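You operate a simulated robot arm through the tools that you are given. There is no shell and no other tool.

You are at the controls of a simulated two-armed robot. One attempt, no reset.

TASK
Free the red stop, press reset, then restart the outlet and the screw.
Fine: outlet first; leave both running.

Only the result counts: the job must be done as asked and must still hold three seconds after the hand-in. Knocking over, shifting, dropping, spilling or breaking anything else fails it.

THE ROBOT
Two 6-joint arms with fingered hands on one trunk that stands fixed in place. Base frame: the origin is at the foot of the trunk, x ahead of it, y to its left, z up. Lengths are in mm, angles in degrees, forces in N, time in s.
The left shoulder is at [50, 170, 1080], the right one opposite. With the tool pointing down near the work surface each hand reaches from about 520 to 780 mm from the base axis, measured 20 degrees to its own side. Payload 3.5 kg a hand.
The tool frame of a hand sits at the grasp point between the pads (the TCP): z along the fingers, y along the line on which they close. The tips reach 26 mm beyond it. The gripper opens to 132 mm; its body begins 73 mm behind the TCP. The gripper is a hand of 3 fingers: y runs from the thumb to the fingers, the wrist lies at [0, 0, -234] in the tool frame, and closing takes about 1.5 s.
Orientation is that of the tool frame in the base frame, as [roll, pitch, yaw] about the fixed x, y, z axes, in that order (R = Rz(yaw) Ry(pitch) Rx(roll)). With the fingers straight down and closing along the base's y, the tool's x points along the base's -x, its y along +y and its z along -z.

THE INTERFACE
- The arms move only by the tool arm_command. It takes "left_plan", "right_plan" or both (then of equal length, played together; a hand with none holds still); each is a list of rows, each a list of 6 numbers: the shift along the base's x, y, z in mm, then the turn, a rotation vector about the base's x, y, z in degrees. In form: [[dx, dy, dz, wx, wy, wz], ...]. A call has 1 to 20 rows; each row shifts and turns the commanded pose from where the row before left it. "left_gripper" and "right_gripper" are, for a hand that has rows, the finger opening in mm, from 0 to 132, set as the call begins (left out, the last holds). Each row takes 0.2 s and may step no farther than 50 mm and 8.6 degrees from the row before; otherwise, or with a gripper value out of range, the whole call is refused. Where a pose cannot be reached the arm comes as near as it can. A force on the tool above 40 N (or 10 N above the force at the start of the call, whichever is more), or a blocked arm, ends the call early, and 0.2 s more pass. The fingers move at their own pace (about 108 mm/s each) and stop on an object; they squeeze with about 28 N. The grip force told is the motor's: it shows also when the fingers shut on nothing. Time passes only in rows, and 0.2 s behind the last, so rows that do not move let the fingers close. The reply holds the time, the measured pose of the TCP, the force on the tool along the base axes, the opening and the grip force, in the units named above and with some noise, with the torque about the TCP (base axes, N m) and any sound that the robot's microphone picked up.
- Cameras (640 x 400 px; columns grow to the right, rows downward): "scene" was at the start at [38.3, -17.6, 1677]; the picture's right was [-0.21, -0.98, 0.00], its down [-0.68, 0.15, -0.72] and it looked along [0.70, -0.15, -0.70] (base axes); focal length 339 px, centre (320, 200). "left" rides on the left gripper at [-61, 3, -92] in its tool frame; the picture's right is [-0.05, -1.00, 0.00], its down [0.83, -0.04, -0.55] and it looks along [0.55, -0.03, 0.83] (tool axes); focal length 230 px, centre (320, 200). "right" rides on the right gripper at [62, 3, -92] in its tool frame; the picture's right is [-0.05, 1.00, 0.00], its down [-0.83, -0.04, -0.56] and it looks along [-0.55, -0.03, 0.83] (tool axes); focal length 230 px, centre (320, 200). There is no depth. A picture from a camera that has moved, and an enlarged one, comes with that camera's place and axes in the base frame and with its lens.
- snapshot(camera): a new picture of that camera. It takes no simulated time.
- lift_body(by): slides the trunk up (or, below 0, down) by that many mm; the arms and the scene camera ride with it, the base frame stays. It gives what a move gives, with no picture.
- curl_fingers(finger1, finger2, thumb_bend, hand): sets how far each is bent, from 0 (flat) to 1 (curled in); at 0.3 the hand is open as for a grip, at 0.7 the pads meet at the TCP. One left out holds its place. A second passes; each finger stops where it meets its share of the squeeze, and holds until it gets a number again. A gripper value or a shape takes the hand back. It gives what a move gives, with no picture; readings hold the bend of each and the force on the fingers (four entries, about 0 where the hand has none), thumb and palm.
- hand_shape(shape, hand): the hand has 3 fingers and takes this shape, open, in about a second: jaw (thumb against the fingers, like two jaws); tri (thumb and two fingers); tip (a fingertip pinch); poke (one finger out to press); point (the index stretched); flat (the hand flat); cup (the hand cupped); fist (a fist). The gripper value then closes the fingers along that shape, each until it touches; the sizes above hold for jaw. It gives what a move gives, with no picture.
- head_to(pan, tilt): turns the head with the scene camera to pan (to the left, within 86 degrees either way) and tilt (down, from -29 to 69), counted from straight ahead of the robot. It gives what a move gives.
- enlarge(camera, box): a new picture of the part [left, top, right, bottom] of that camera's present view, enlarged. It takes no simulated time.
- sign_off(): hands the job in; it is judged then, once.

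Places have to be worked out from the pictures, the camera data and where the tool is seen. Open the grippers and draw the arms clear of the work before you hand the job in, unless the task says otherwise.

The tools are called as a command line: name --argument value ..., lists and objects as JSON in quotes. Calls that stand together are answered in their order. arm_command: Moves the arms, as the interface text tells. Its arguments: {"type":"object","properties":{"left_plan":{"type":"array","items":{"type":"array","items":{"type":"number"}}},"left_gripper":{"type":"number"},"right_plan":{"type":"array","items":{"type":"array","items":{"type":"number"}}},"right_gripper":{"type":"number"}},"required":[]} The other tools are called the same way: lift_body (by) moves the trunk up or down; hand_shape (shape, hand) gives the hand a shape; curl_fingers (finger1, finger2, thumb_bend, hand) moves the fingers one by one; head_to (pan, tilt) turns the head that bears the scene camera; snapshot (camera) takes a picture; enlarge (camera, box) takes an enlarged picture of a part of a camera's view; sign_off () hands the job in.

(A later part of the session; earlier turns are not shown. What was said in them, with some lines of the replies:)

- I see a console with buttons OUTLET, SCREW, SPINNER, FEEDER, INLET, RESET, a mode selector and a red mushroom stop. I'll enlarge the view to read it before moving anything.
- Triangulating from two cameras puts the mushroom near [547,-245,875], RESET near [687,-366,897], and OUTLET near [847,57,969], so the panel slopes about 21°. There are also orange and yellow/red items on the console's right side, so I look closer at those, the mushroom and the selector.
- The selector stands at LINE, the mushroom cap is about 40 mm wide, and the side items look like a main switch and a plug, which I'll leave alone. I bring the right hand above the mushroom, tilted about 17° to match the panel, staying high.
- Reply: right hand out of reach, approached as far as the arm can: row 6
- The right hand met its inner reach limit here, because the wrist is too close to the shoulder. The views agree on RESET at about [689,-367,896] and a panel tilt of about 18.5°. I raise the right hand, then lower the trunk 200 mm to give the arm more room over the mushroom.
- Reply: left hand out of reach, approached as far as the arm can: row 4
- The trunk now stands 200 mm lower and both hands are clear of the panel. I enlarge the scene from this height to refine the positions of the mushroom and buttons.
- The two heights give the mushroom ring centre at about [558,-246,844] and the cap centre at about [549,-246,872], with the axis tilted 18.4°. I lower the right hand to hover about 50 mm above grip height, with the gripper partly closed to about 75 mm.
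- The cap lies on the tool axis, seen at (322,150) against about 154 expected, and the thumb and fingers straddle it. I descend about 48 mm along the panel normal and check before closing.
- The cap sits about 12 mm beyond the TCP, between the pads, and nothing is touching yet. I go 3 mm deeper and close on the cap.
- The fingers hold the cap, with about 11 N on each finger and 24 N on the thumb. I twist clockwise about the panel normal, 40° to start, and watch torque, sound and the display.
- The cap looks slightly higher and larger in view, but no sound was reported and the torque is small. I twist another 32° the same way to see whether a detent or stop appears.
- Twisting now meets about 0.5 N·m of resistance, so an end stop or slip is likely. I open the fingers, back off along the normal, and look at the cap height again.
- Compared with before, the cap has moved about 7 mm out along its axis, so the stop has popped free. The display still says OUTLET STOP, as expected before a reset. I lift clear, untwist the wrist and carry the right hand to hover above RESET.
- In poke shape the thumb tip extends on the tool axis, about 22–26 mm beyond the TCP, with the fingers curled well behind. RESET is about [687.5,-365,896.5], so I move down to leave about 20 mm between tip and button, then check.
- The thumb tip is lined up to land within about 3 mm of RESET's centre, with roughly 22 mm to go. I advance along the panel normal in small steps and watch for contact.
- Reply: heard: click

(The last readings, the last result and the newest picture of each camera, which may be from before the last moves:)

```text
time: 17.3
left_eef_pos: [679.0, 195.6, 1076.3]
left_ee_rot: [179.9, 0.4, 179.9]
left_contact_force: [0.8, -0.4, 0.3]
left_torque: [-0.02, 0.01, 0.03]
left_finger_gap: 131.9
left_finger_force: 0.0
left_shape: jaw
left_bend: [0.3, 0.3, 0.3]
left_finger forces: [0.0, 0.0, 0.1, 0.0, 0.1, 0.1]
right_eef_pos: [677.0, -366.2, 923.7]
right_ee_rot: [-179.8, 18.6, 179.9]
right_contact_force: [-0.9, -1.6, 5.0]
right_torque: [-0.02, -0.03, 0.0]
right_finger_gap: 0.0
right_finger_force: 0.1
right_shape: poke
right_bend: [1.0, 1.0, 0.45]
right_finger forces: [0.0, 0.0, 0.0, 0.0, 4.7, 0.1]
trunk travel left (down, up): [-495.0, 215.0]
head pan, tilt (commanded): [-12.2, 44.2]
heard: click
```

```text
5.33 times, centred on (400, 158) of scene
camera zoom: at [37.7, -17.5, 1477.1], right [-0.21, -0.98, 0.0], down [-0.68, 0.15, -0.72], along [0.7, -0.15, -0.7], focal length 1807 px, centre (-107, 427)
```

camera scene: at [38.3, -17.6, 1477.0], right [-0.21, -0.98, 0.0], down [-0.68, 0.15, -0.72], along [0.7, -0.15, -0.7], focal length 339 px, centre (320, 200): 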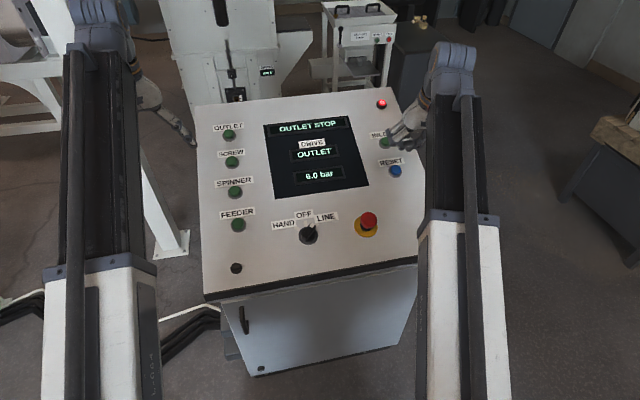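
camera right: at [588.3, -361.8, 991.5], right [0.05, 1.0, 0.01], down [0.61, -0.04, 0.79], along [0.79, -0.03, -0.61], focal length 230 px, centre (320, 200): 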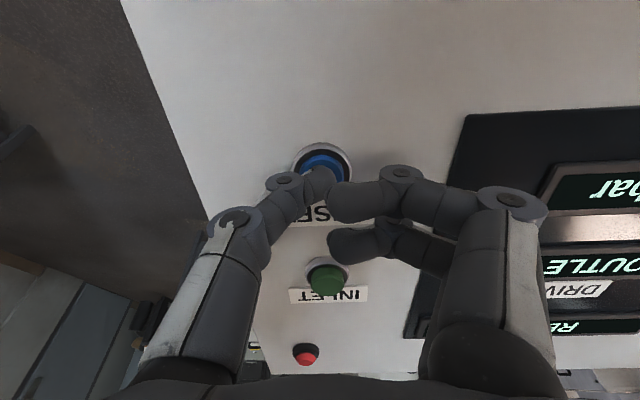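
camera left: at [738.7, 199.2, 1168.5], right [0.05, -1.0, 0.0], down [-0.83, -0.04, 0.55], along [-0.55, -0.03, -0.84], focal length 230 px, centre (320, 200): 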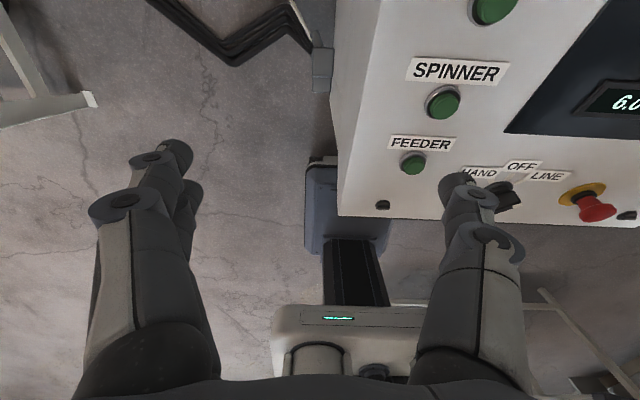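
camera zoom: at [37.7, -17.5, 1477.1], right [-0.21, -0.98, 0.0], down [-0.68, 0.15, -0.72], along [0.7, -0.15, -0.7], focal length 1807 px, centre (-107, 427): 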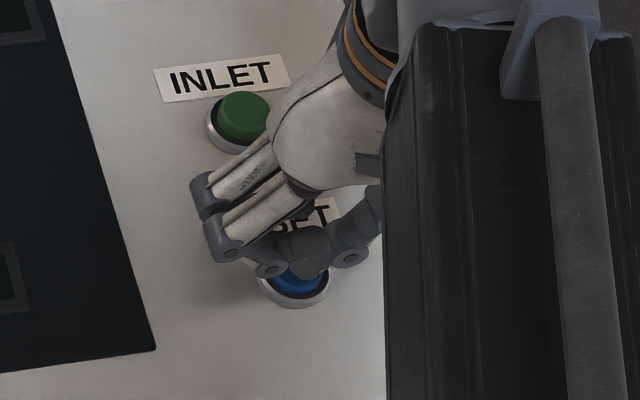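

A click was heard, the red lamp went out, and the display now begins with "RE…". I retreat straight back along the normal and read the display.

arm_command --right_plan '[[-3.8, 0, 11.4, 0, 0, 0], [-6.3, 0, 19, 0, 0, 0], [-6.3, 0, 19, 0, 0, 0], [-6.3, 0, 19, 0, 0, 0], [-10, -20, 30, 0, 0, 0], [-10, -30, 30, 0, 0, 0], [-10, -30, 30, 0, 0, 0]]'

snapshot --camera "scene"

enlarge --camera "scene" --box '[190, 80, 430, 260]'

```text
time: 18.9
left_eef_pos: [679.8, 194.9, 1077.3]
left_ee_rot: [179.9, 0.5, 180.0]
left_contact_force: [0.9, 0.2, 0.1]
left_torque: [0.03, 0.01, 0.02]
left_finger_gap: 131.8
left_finger_force: 0.0
left_shape: jaw
left_bend: [0.3, 0.3, 0.3]
left_finger forces: [0.0, 0.0, 0.0, 0.1, 0.1, 0.0]
right_eef_pos: [623.8, -444.4, 1082.9]
right_ee_rot: [-179.9, 18.5, -180.0]
right_contact_force: [-0.1, -0.9, -0.7]
right_torque: [-0.02, 0.01, -0.01]
right_finger_gap: 0.0
right_finger_force: 0.0
right_shape: poke
right_bend: [1.0, 1.0, 0.45]
right_finger forces: [0.0, 0.0, 0.0, 0.0, 0.0, 0.1]
trunk travel left (down, up): [-495.0, 215.0]
head pan, tilt (commanded): [-12.2, 44.2]
```

```text
taken
camera scene: at [38.2, -17.6, 1476.9], right [-0.21, -0.98, 0.0], down [-0.68, 0.15, -0.72], along [0.7, -0.15, -0.7], focal length 339 px, centre (320, 200)
```

scene: 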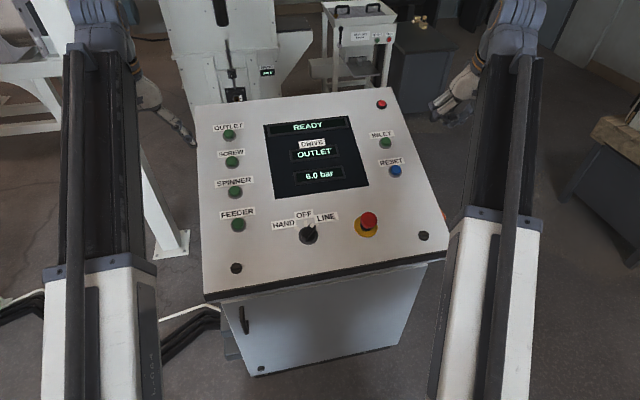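

```text
2.22 times, centred on (310, 170) of scene
camera zoom: at [38.2, -17.6, 1476.9], right [-0.21, -0.98, 0.0], down [-0.68, 0.15, -0.72], along [0.7, -0.15, -0.7], focal length 753 px, centre (342, 267)
```

zoom: 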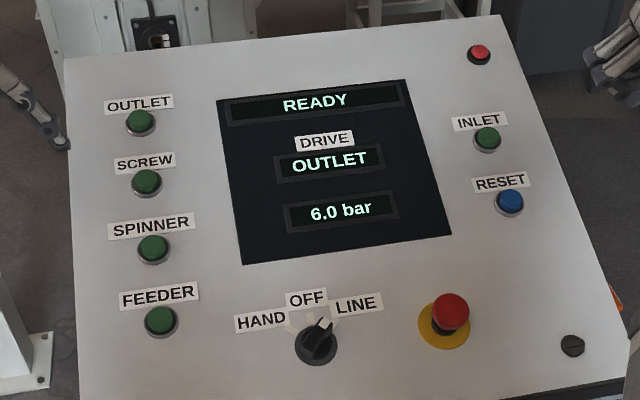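

The display reads READY with the mode at LINE and the stop out. OUTLET at about [852,58,966] needs the left arm's longer reach, so I set the left hand to poke and raise the trunk back by 200 mm.

lift_body --by 200

hand_shape --hand "left" --shape "poke"

arm_command --left_plan '[[10, -17.3, -31, 0, -3.1, 0], [16, -17.3, -31, 0, -3.1, 0], [18, -17.3, -31, 0, -3.1, 0], [18, -17.3, -31, 0, -3.1, 0], [18, -17.3, -31, 0, -3.1, 0], [18, -17.3, -31, 0, -3.1, 0], [20, -17.3, -31, 0, -3.1, 0], [20, -17.3, -20, 0, -3.3, 0]]'

snapshot --camera "left"

snapshot --camera "scene"

```text
time: 21.0
left_eef_pos: [679.4, 195.6, 1275.9]
left_ee_rot: [179.9, 0.3, -180.0]
left_contact_force: [-0.7, -0.7, 1.0]
left_torque: [0.02, -0.01, -0.01]
left_finger_gap: 131.7
left_finger_force: 0.1
left_shape: jaw
left_bend: [0.3, 0.3, 0.3]
left_finger forces: [0.0, 0.1, 0.0, 0.0, 0.1, 0.1]
right_eef_pos: [624.0, -445.1, 1281.5]
right_ee_rot: [-179.9, 18.6, -180.0]
right_contact_force: [0.1, -0.6, -0.3]
right_torque: [-0.02, 0.03, 0.02]
right_finger_gap: 0.2
right_finger_force: 0.0
right_shape: poke
right_bend: [1.0, 1.0, 0.45]
right_finger forces: [0.1, 0.0, 0.0, 0.0, 0.0, 0.0]
trunk travel left (down, up): [-695.0, 15.0]
head pan, tilt (commanded): [-12.2, 44.2]
```

```text
time: 21.9
left_eef_pos: [678.5, 195.1, 1276.3]
left_ee_rot: [179.9, 0.4, 180.0]
left_contact_force: [0.2, -0.4, -0.2]
left_torque: [0.0, 0.05, 0.02]
left_finger_gap: 0.0
left_finger_force: 0.0
left_shape: poke
left_bend: [1.0, 1.0, 0.45]
left_finger forces: [0.0, 0.0, 0.1, 0.0, 0.0, 0.0]
right_eef_pos: [623.9, -445.2, 1281.4]
right_ee_rot: [-179.9, 18.6, -179.9]
right_contact_force: [0.5, -0.1, 0.1]
right_torque: [0.02, 0.02, 0.04]
right_finger_gap: 0.0
right_finger_force: 0.2
right_shape: poke
right_bend: [1.0, 1.0, 0.45]
right_finger forces: [0.0, 0.0, 0.0, 0.0, 0.0, 0.0]
trunk travel left (down, up): [-695.0, 15.0]
head pan, tilt (commanded): [-12.2, 44.2]
```

```text
time: 23.7
left_eef_pos: [817.7, 59.0, 1037.5]
left_ee_rot: [180.0, 25.4, 180.0]
left_contact_force: [-0.7, 0.1, 0.5]
left_torque: [-0.01, -0.03, -0.03]
left_finger_gap: 0.1
left_finger_force: 0.0
left_shape: poke
left_bend: [1.0, 1.0, 0.45]
left_finger forces: [0.0, 0.1, 0.1, 0.0, 0.0, 0.0]
right_eef_pos: [623.5, -446.4, 1282.2]
right_ee_rot: [-179.9, 18.6, -180.0]
right_contact_force: [0.0, 0.9, -0.4]
right_torque: [0.0, -0.01, 0.0]
right_finger_gap: 0.0
right_finger_force: 0.1
right_shape: poke
right_bend: [1.0, 1.0, 0.45]
right_finger forces: [0.0, 0.1, 0.0, 0.1, 0.1, 0.0]
trunk travel left (down, up): [-695.0, 15.0]
head pan, tilt (commanded): [-12.2, 44.2]
```

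```text
taken
camera left: at [831.8, 62.6, 1147.7], right [0.05, -1.0, 0.02], down [-0.99, -0.04, 0.15], along [-0.14, -0.03, -0.99], focal length 230 px, centre (320, 200)
```

left: 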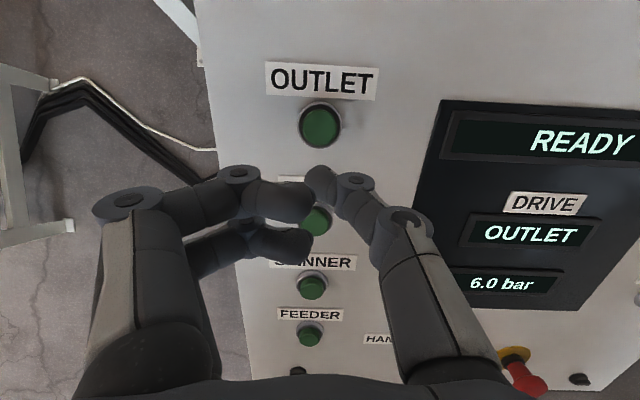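

```text
taken
camera scene: at [38.6, -17.8, 1677.0], right [-0.21, -0.98, 0.0], down [-0.68, 0.15, -0.72], along [0.7, -0.15, -0.7], focal length 339 px, centre (320, 200)
```

scene: 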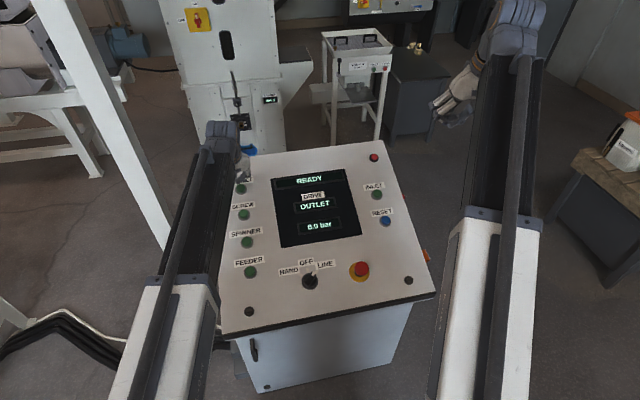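

From the near-vertical left view, OUTLET comes out at about [864,59.5,957], which fits the panel slope through RESET. I move the left tip to about 20 mm short of it and check alignment.

arm_command --left_plan '[[8.8, 0.2, -13, 0, 0, 0], [8.8, 0.2, -13, 0, 0, 0], [8.8, 0.2, -13, 0, 0, 0]]'

snapshot --camera "left"

enlarge --camera "scene" --box '[190, 130, 310, 230]'

```text
time: 24.5
left_eef_pos: [837.8, 59.2, 999.5]
left_ee_rot: [180.0, 25.5, -180.0]
left_contact_force: [0.2, -0.3, 0.0]
left_torque: [0.01, 0.02, -0.01]
left_finger_gap: 0.0
left_finger_force: 0.1
left_shape: poke
left_bend: [1.0, 1.0, 0.45]
left_finger forces: [0.1, 0.0, 0.0, 0.0, 0.1, 0.0]
left hand out of reach, approached as far as the arm can: row 3
right_eef_pos: [622.3, -445.5, 1283.4]
right_ee_rot: [-179.9, 18.5, 180.0]
right_contact_force: [-0.1, 0.5, 0.8]
right_torque: [0.01, 0.0, 0.01]
right_finger_gap: 0.0
right_finger_force: 0.1
right_shape: poke
right_bend: [1.0, 1.0, 0.45]
right_finger forces: [0.0, 0.0, 0.1, 0.0, 0.0, 0.0]
trunk travel left (down, up): [-695.0, 15.0]
head pan, tilt (commanded): [-12.2, 44.2]
```

```text
taken
camera left: at [852.3, 62.7, 1109.9], right [0.05, -1.0, 0.02], down [-0.99, -0.04, 0.14], along [-0.14, -0.03, -0.99], focal length 230 px, centre (320, 200)
```

left: 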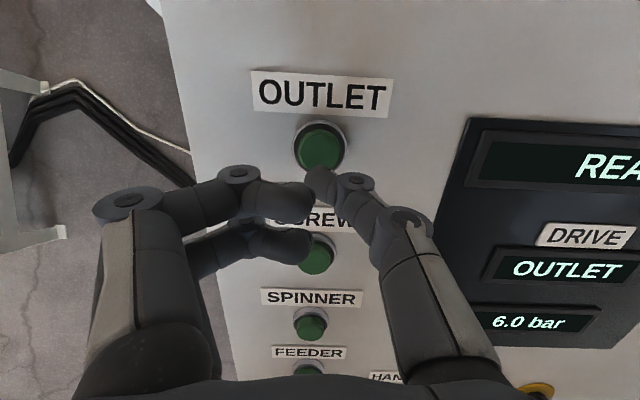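

```text
4.00 times, centred on (250, 180) of scene
camera zoom: at [38.3, -17.6, 1677.0], right [-0.21, -0.98, 0.0], down [-0.68, 0.15, -0.72], along [0.7, -0.15, -0.7], focal length 1355 px, centre (600, 280)
```

zoom: 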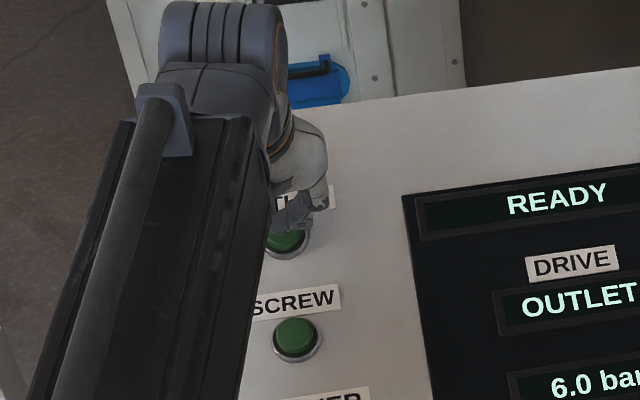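

The left arm hit its reach limit at 25° tilt, about 23 mm short of the button. I tilt the hand about 10.5° more around the TCP, which brings the wrist closer to the shoulder, and keep the tip in the air.

arm_command --left_plan '[[-3, 0, 2, 0, -5.25, 0], [-3, 0, 2, 0, -5.25, 0]]'

snapshot --camera "left"

enlarge --camera "scene" --box '[190, 130, 310, 230]'

```text
time: 25.1
left_eef_pos: [832.5, 58.7, 1003.5]
left_ee_rot: [179.9, 36.0, 179.9]
left_contact_force: [0.3, 0.7, -0.4]
left_torque: [-0.01, 0.01, 0.01]
left_finger_gap: 0.1
left_finger_force: 0.0
left_shape: poke
left_bend: [1.0, 1.0, 0.45]
left_finger forces: [0.0, 0.1, 0.0, 0.1, 0.1, 0.0]
right_eef_pos: [623.9, -445.1, 1282.5]
right_ee_rot: [-179.9, 18.5, -180.0]
right_contact_force: [-0.5, 0.3, 0.2]
right_torque: [-0.01, -0.01, 0.03]
right_finger_gap: 0.3
right_finger_force: 0.0
right_shape: poke
right_bend: [1.0, 1.0, 0.45]
right_finger forces: [0.0, 0.1, 0.0, 0.0, 0.0, 0.0]
trunk travel left (down, up): [-695.0, 15.0]
head pan, tilt (commanded): [-12.2, 44.2]
```

```text
taken
camera left: at [826.3, 62.0, 1114.6], right [0.04, -1.0, 0.03], down [-1.0, -0.04, -0.04], along [0.04, -0.03, -1.0], focal length 230 px, centre (320, 200)
```

left: 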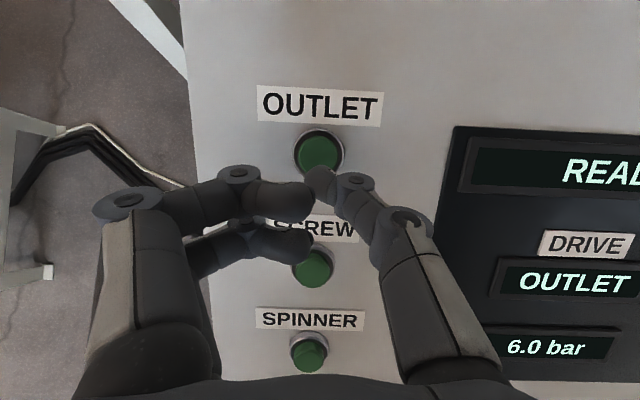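

```text
4.00 times, centred on (250, 180) of scene
camera zoom: at [38.2, -17.6, 1677.0], right [-0.21, -0.98, 0.0], down [-0.68, 0.15, -0.72], along [0.7, -0.15, -0.7], focal length 1355 px, centre (600, 280)
```

zoom: 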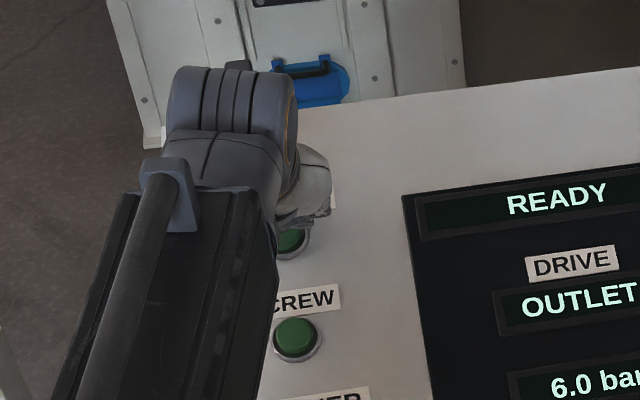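

At 36° tilt the arm has reach again, and the left view confirms OUTLET at about [864,59,957]. I line up above it, then step in along the panel normal toward contact.

arm_command --left_plan '[[6.2, 0.4, -7, 0, 0, 0], [6.2, 0.4, -7, 0, 0, 0], [1.27, 0, -3.8, 0, 0, 0], [1.27, 0, -3.8, 0, 0, 0]]'

snapshot --camera "left"

enlarge --camera "scene" --box '[190, 130, 310, 230]'

```text
time: 26.1
left_eef_pos: [847.3, 60.3, 983.0]
left_ee_rot: [-180.0, 35.9, 180.0]
left_contact_force: [-1.4, -0.6, 2.2]
left_torque: [-0.01, 0.01, -0.03]
left_finger_gap: 0.1
left_finger_force: 0.1
left_shape: poke
left_bend: [1.0, 1.0, 0.45]
left_finger forces: [0.0, 0.0, 0.0, 0.0, 3.0, 0.0]
right_eef_pos: [623.4, -446.0, 1281.9]
right_ee_rot: [-180.0, 18.7, -180.0]
right_contact_force: [0.1, 0.0, -0.5]
right_torque: [0.02, -0.02, 0.02]
right_finger_gap: 0.0
right_finger_force: 0.0
right_shape: poke
right_bend: [1.0, 1.0, 0.45]
right_finger forces: [0.1, 0.0, 0.0, 0.0, 0.1, 0.0]
trunk travel left (down, up): [-695.0, 15.0]
head pan, tilt (commanded): [-12.2, 44.2]
heard: click
```

```text
taken
camera left: at [842.1, 63.3, 1093.8], right [0.04, -1.0, 0.03], down [-1.0, -0.04, -0.04], along [0.04, -0.03, -1.0], focal length 230 px, centre (320, 200)
```

left: 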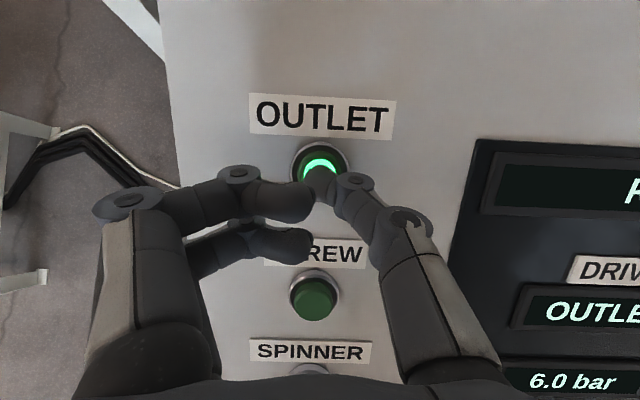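

```text
4.00 times, centred on (250, 180) of scene
camera zoom: at [37.8, -17.7, 1677.0], right [-0.21, -0.98, 0.0], down [-0.68, 0.15, -0.72], along [0.7, -0.15, -0.7], focal length 1355 px, centre (600, 280)
```

zoom: 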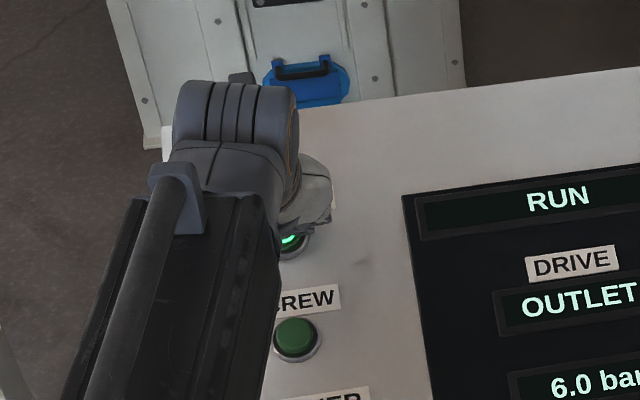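

A click was heard, the OUTLET button lit green, and the display shows RUN. I back off along the normal and check that it stays on.

arm_command --left_plan '[[-3.8, 0, 11.4, 0, 0, 0], [-3.8, 0, 11.4, 0, 0, 0], [-3.8, 0, 11.4, 0, 0, 0], [-3.8, 0, 11.4, 0, 0, 0]]'

snapshot --camera "left"

snapshot --camera "scene"

```text
time: 27.1
left_eef_pos: [831.8, 60.7, 1028.1]
left_ee_rot: [179.9, 35.8, 180.0]
left_contact_force: [-0.1, -0.6, 0.4]
left_torque: [0.02, 0.0, 0.01]
left_finger_gap: 0.0
left_finger_force: 0.1
left_shape: poke
left_bend: [1.0, 1.0, 0.45]
left_finger forces: [0.0, 0.1, 0.1, 0.1, 0.0, 0.0]
right_eef_pos: [623.8, -446.0, 1282.6]
right_ee_rot: [-179.9, 18.4, -180.0]
right_contact_force: [-0.3, 0.1, 0.3]
right_torque: [-0.03, 0.05, 0.01]
right_finger_gap: 0.0
right_finger_force: 0.0
right_shape: poke
right_bend: [1.0, 1.0, 0.45]
right_finger forces: [0.0, 0.0, 0.0, 0.1, 0.0, 0.1]
trunk travel left (down, up): [-695.0, 15.0]
head pan, tilt (commanded): [-12.2, 44.2]
```

```text
taken
camera left: at [826.9, 63.4, 1138.8], right [0.04, -1.0, 0.03], down [-1.0, -0.04, -0.04], along [0.04, -0.03, -1.0], focal length 230 px, centre (320, 200)
```

left: 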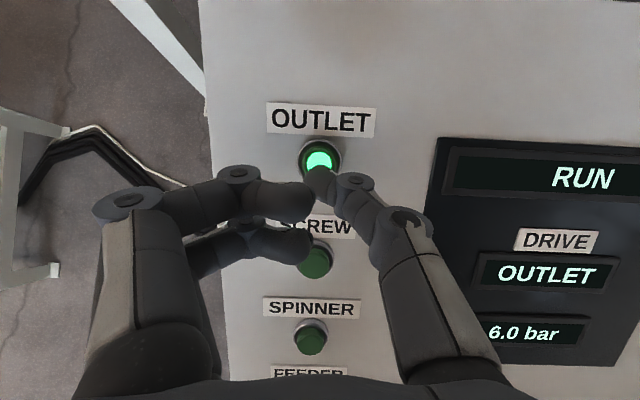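

```text
taken
camera scene: at [38.3, -17.6, 1676.9], right [-0.21, -0.98, 0.0], down [-0.68, 0.15, -0.72], along [0.7, -0.15, -0.7], focal length 339 px, centre (320, 200)
```

scene: 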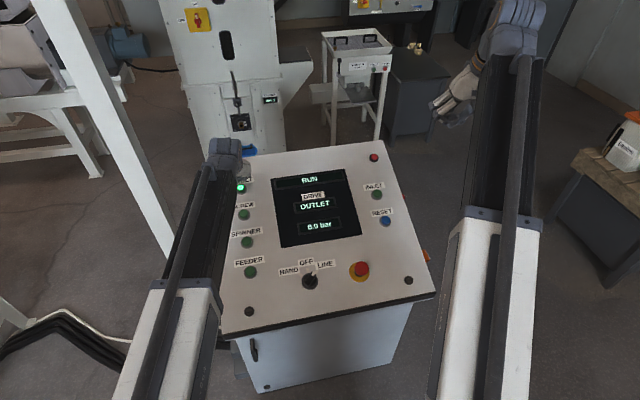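

OUTLET stays lit and the display stays at RUN with the finger away. SCREW works out at about [779,59.5,928.5], so I move the left tip to about 25 mm above it.

arm_command --left_plan '[[-25, -0.4, -8, 0, 0, 0], [-25, -0.4, -12, 0, 0, 0], [-26, -0.4, -15, 0, 0, 0], [0, 0, -20, 0, 0, 0]]'

snapshot --camera "left"

enlarge --camera "scene" --box '[190, 130, 400, 270]'

```text
time: 28.1
left_eef_pos: [758.3, 56.8, 973.2]
left_ee_rot: [179.9, 35.9, -180.0]
left_contact_force: [0.2, 0.1, 0.6]
left_torque: [-0.03, -0.02, 0.02]
left_finger_gap: 0.0
left_finger_force: 0.1
left_shape: poke
left_bend: [1.0, 1.0, 0.45]
left_finger forces: [0.0, 0.0, 0.0, 0.0, 0.1, 0.1]
right_eef_pos: [624.7, -445.8, 1281.7]
right_ee_rot: [-179.9, 18.5, -180.0]
right_contact_force: [-0.1, -0.7, 0.7]
right_torque: [-0.01, -0.02, -0.03]
right_finger_gap: 0.2
right_finger_force: 0.0
right_shape: poke
right_bend: [1.0, 1.0, 0.45]
right_finger forces: [0.0, 0.1, 0.0, 0.0, 0.0, 0.0]
trunk travel left (down, up): [-695.0, 15.0]
head pan, tilt (commanded): [-12.2, 44.2]
```

```text
taken
camera left: at [751.7, 61.3, 1082.9], right [0.04, -1.0, 0.03], down [-1.0, -0.04, -0.04], along [0.04, -0.03, -1.0], focal length 230 px, centre (320, 200)
```

left: 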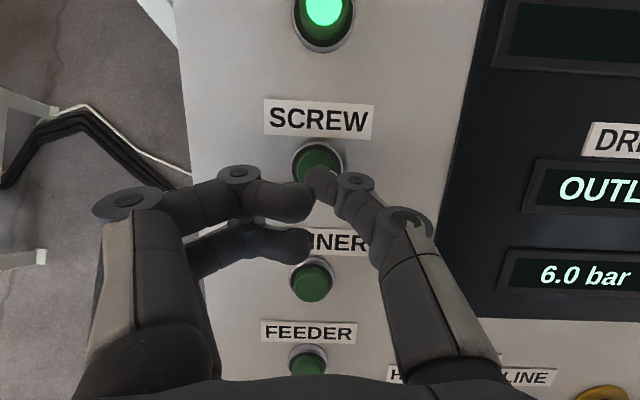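

```text
2.86 times, centred on (295, 200) of scene
camera zoom: at [38.6, -17.6, 1677.0], right [-0.21, -0.98, 0.0], down [-0.68, 0.15, -0.72], along [0.7, -0.15, -0.7], focal length 968 px, centre (391, 200)
```

zoom: 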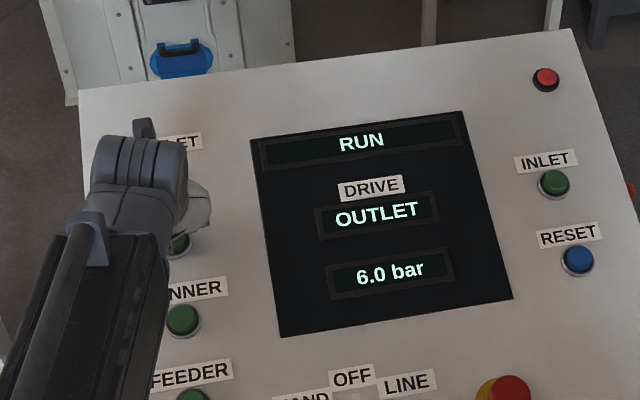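

The tip is aligned over SCREW (about [780,59,928]), OUTLET is still lit, and the display reads RUN. I step in along the normal to press SCREW.

arm_command --left_plan '[[1.2, 0.5, -3.8, 0, 0, 0], [1.2, 0.5, -3.8, 0, 0, 0], [1.2, 0.5, -3.8, 0, 0, 0], [1.2, 0, -3.8, 0, 0, 0], [1.2, 0, -3.8, 0, 0, 0]]'

snapshot --camera "left"

enlarge --camera "scene" --box '[190, 130, 400, 270]'

```text
time: 29.3
left_eef_pos: [761.9, 58.8, 954.7]
left_ee_rot: [179.8, 35.9, 180.0]
left_contact_force: [-0.4, -1.6, 3.9]
left_torque: [-0.02, -0.02, 0.01]
left_finger_gap: 0.0
left_finger_force: 0.1
left_shape: poke
left_bend: [1.0, 1.0, 0.45]
left_finger forces: [0.0, 0.0, 0.0, 0.0, 2.8, 0.0]
right_eef_pos: [623.5, -445.3, 1282.2]
right_ee_rot: [-179.9, 18.6, -179.9]
right_contact_force: [-0.3, 0.1, 0.0]
right_torque: [-0.02, 0.0, -0.02]
right_finger_gap: 0.0
right_finger_force: 0.0
right_shape: poke
right_bend: [1.0, 1.0, 0.45]
right_finger forces: [0.1, 0.0, 0.0, 0.0, 0.0, 0.0]
trunk travel left (down, up): [-695.0, 15.0]
head pan, tilt (commanded): [-12.2, 44.2]
heard: click
```

```text
taken
camera left: at [756.7, 63.8, 1065.2], right [0.04, -1.0, 0.03], down [-1.0, -0.04, -0.04], along [0.04, -0.03, -1.0], focal length 230 px, centre (320, 200)
```

left: 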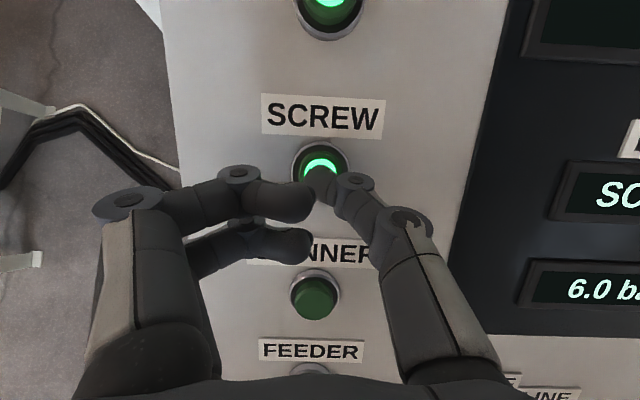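

```text
2.86 times, centred on (295, 200) of scene
camera zoom: at [37.9, -17.8, 1677.0], right [-0.21, -0.98, 0.0], down [-0.68, 0.15, -0.72], along [0.7, -0.15, -0.7], focal length 968 px, centre (391, 200)
```

zoom: 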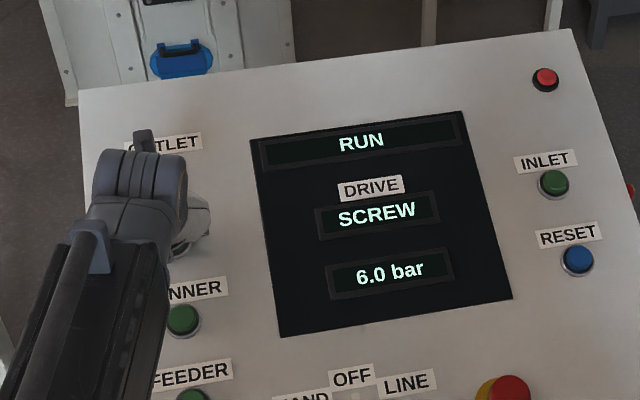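

SCREW clicked and lit green, OUTLET is still lit, and the display shows RUN / SCREW. I retreat along the normal and then draw the left arm up and clear of the panel.

arm_command --left_plan '[[-3.8, 0, 11.4, 0, 0, 0], [-3.8, 0, 11.4, 0, 0, 0], [-5, 0, 20, 0, 0, 0], [-5, 0, 30, 0, 4, 0], [-5, 15, 35, 0, 6, 0], [-5, 25, 35, 0, 6, 0], [-5, 25, 35, 0, 6, 0], [-5, 25, 35, 0, 6, 0], [-5, 25, 30, 0, 6, 0], [0, 25, 20, 0, 0, 0], [0, 0, 0, 0, 0, 0]]'

snapshot --camera "scene"

enlarge --camera "scene" --box '[200, 130, 450, 340]'

```text
time: 31.7
left_eef_pos: [712.5, 197.5, 1213.0]
left_ee_rot: [179.9, 1.8, 180.0]
left_contact_force: [0.7, -0.2, -0.4]
left_torque: [0.01, -0.02, -0.02]
left_finger_gap: 0.1
left_finger_force: 0.0
left_shape: poke
left_bend: [1.0, 1.0, 0.45]
left_finger forces: [0.0, 0.0, 0.0, 0.0, 0.1, 0.0]
left hand out of reach, approached as far as the arm can: row 10
right_eef_pos: [624.5, -445.9, 1281.4]
right_ee_rot: [-179.9, 18.5, 180.0]
right_contact_force: [0.3, 0.5, 0.0]
right_torque: [0.0, 0.03, 0.01]
right_finger_gap: 0.2
right_finger_force: 0.0
right_shape: poke
right_bend: [1.0, 1.0, 0.45]
right_finger forces: [0.0, 0.1, 0.0, 0.0, 0.0, 0.0]
trunk travel left (down, up): [-695.0, 15.0]
head pan, tilt (commanded): [-12.2, 44.2]
```

```text
taken
camera scene: at [38.5, -17.7, 1676.9], right [-0.21, -0.98, 0.0], down [-0.68, 0.15, -0.72], along [0.7, -0.15, -0.7], focal length 339 px, centre (320, 200)
```

scene: 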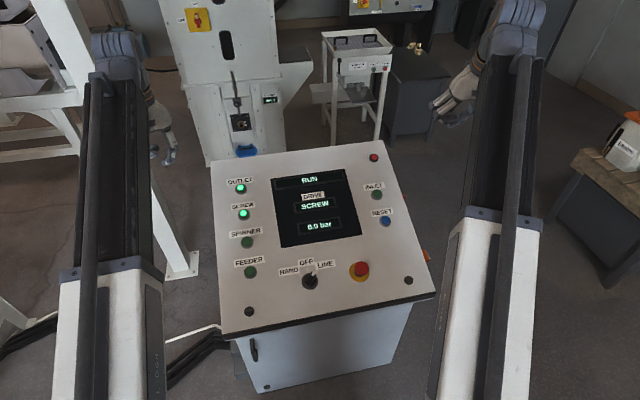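

```text
1.90 times, centred on (325, 235) of scene
camera zoom: at [38.5, -17.7, 1676.9], right [-0.21, -0.98, 0.0], down [-0.68, 0.15, -0.72], along [0.7, -0.15, -0.7], focal length 645 px, centre (310, 133)
```

zoom: 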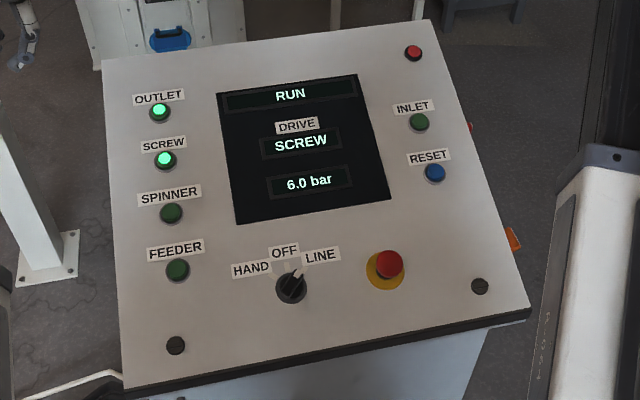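

Both OUTLET and SCREW stay lit at RUN, the stop is out, and both arms are above and away from the panel. I open both hands, which also lets a few seconds pass, then check the state once more.

hand_shape --hand "left" --shape "jaw"

hand_shape --hand "right" --shape "jaw"

arm_command --right_plan '[[-10, -15, 0, 0, 0, 0], [-10, -15, 0, 0, 0, 0], [0, 0, 0, 0, 0, 0], [0, 0, 0, 0, 0, 0], [0, 0, 0, 0, 0, 0], [0, 0, 0, 0, 0, 0], [0, 0, 0, 0, 0, 0], [0, 0, 0, 0, 0, 0], [0, 0, 0, 0, 0, 0], [0, 0, 0, 0, 0, 0]]' --right_gripper 132

snapshot --camera "scene"

enlarge --camera "scene" --box '[200, 130, 450, 340]'

```text
time: 32.6
left_eef_pos: [712.4, 199.4, 1212.8]
left_ee_rot: [179.8, 2.0, 180.0]
left_contact_force: [-0.4, 0.0, -0.7]
left_torque: [0.01, 0.03, 0.01]
left_finger_gap: 131.7
left_finger_force: 0.0
left_shape: jaw
left_bend: [0.3, 0.3, 0.3]
left_finger forces: [0.0, 0.0, 0.0, 0.1, 0.0, 0.0]
right_eef_pos: [624.8, -445.1, 1282.2]
right_ee_rot: [-179.9, 18.5, -180.0]
right_contact_force: [0.6, 0.7, 0.9]
right_torque: [0.01, -0.02, 0.0]
right_finger_gap: 0.1
right_finger_force: 0.0
right_shape: poke
right_bend: [1.0, 1.0, 0.45]
right_finger forces: [0.0, 0.0, 0.1, 0.0, 0.0, 0.0]
trunk travel left (down, up): [-695.0, 15.0]
head pan, tilt (commanded): [-12.2, 44.2]
```

```text
time: 33.5
left_eef_pos: [712.3, 198.4, 1213.4]
left_ee_rot: [179.9, 2.0, -180.0]
left_contact_force: [-0.9, -0.4, 0.0]
left_torque: [-0.01, -0.01, 0.01]
left_finger_gap: 132.0
left_finger_force: 0.1
left_shape: jaw
left_bend: [0.3, 0.3, 0.3]
left_finger forces: [0.1, 0.0, 0.0, 0.0, 0.0, 0.0]
right_eef_pos: [624.6, -446.0, 1281.7]
right_ee_rot: [-179.9, 18.5, 179.9]
right_contact_force: [0.0, 0.3, 0.6]
right_torque: [0.0, 0.0, -0.01]
right_finger_gap: 132.0
right_finger_force: 0.0
right_shape: jaw
right_bend: [0.3, 0.3, 0.3]
right_finger forces: [0.0, 0.1, 0.0, 0.0, 0.1, 0.1]
trunk travel left (down, up): [-695.0, 15.0]
head pan, tilt (commanded): [-12.2, 44.2]
```

```text
time: 35.7
left_eef_pos: [711.5, 199.0, 1213.4]
left_ee_rot: [179.9, 2.1, 179.8]
left_contact_force: [0.7, 0.3, 0.7]
left_torque: [0.03, -0.04, 0.01]
left_finger_gap: 132.0
left_finger_force: 0.0
left_shape: jaw
left_bend: [0.3, 0.3, 0.3]
left_finger forces: [0.1, 0.0, 0.0, 0.0, 0.0, 0.0]
right_eef_pos: [603.1, -474.3, 1282.0]
right_ee_rot: [-179.9, 18.4, 179.9]
right_contact_force: [-0.1, -0.1, -1.1]
right_torque: [-0.01, -0.01, 0.02]
right_finger_gap: 132.0
right_finger_force: 0.1
right_shape: jaw
right_bend: [0.3, 0.3, 0.3]
right_finger forces: [0.0, 0.0, 0.1, 0.1, 0.0, 0.0]
trunk travel left (down, up): [-695.0, 15.0]
head pan, tilt (commanded): [-12.2, 44.2]
```

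```text
taken
camera scene: at [38.3, -17.6, 1677.0], right [-0.21, -0.98, 0.0], down [-0.68, 0.15, -0.72], along [0.7, -0.15, -0.7], focal length 339 px, centre (320, 200)
```

scene: 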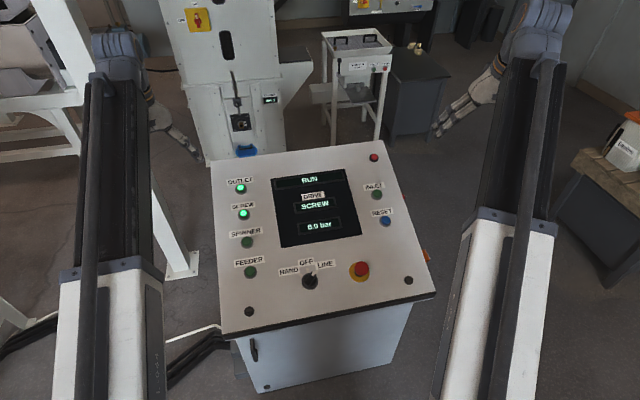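

```text
1.90 times, centred on (325, 235) of scene
camera zoom: at [38.3, -17.6, 1677.0], right [-0.21, -0.98, 0.0], down [-0.68, 0.15, -0.72], along [0.7, -0.15, -0.7], focal length 645 px, centre (310, 133)
```

zoom: 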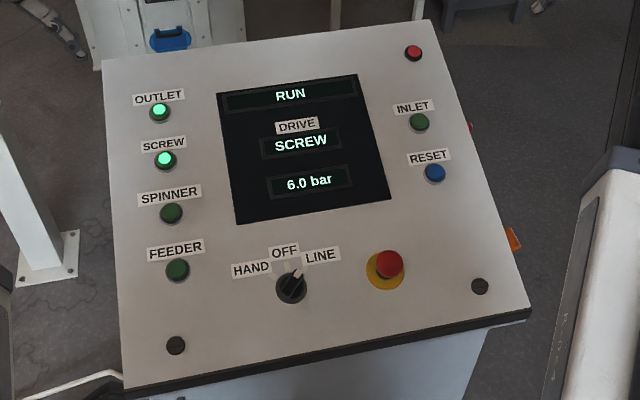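

More than six seconds after the last press, OUTLET and SCREW are both lit, the display reads RUN, and the fault lamp is off. The stop is out, the hands are open and both arms are clear, so I hand the job in.

sign_off

```text
The job is handed in.
```

I freed the red stop, pressed RESET, then started OUTLET first and SCREW second. I left both running and handed the job in.

- **Red stop:** I twisted it clockwise and the cap popped out about 7 mm.
- **Reset:** the fault lamp went out and the display changed from OUTLET STOP to READY.
- **Outlet and screw:** each button clicked and lit green. More than six seconds after the last press, both were still lit and the display read RUN.

The mode selector stayed on LINE and I touched no other control on the console. Both hands are open and clear of the panel.
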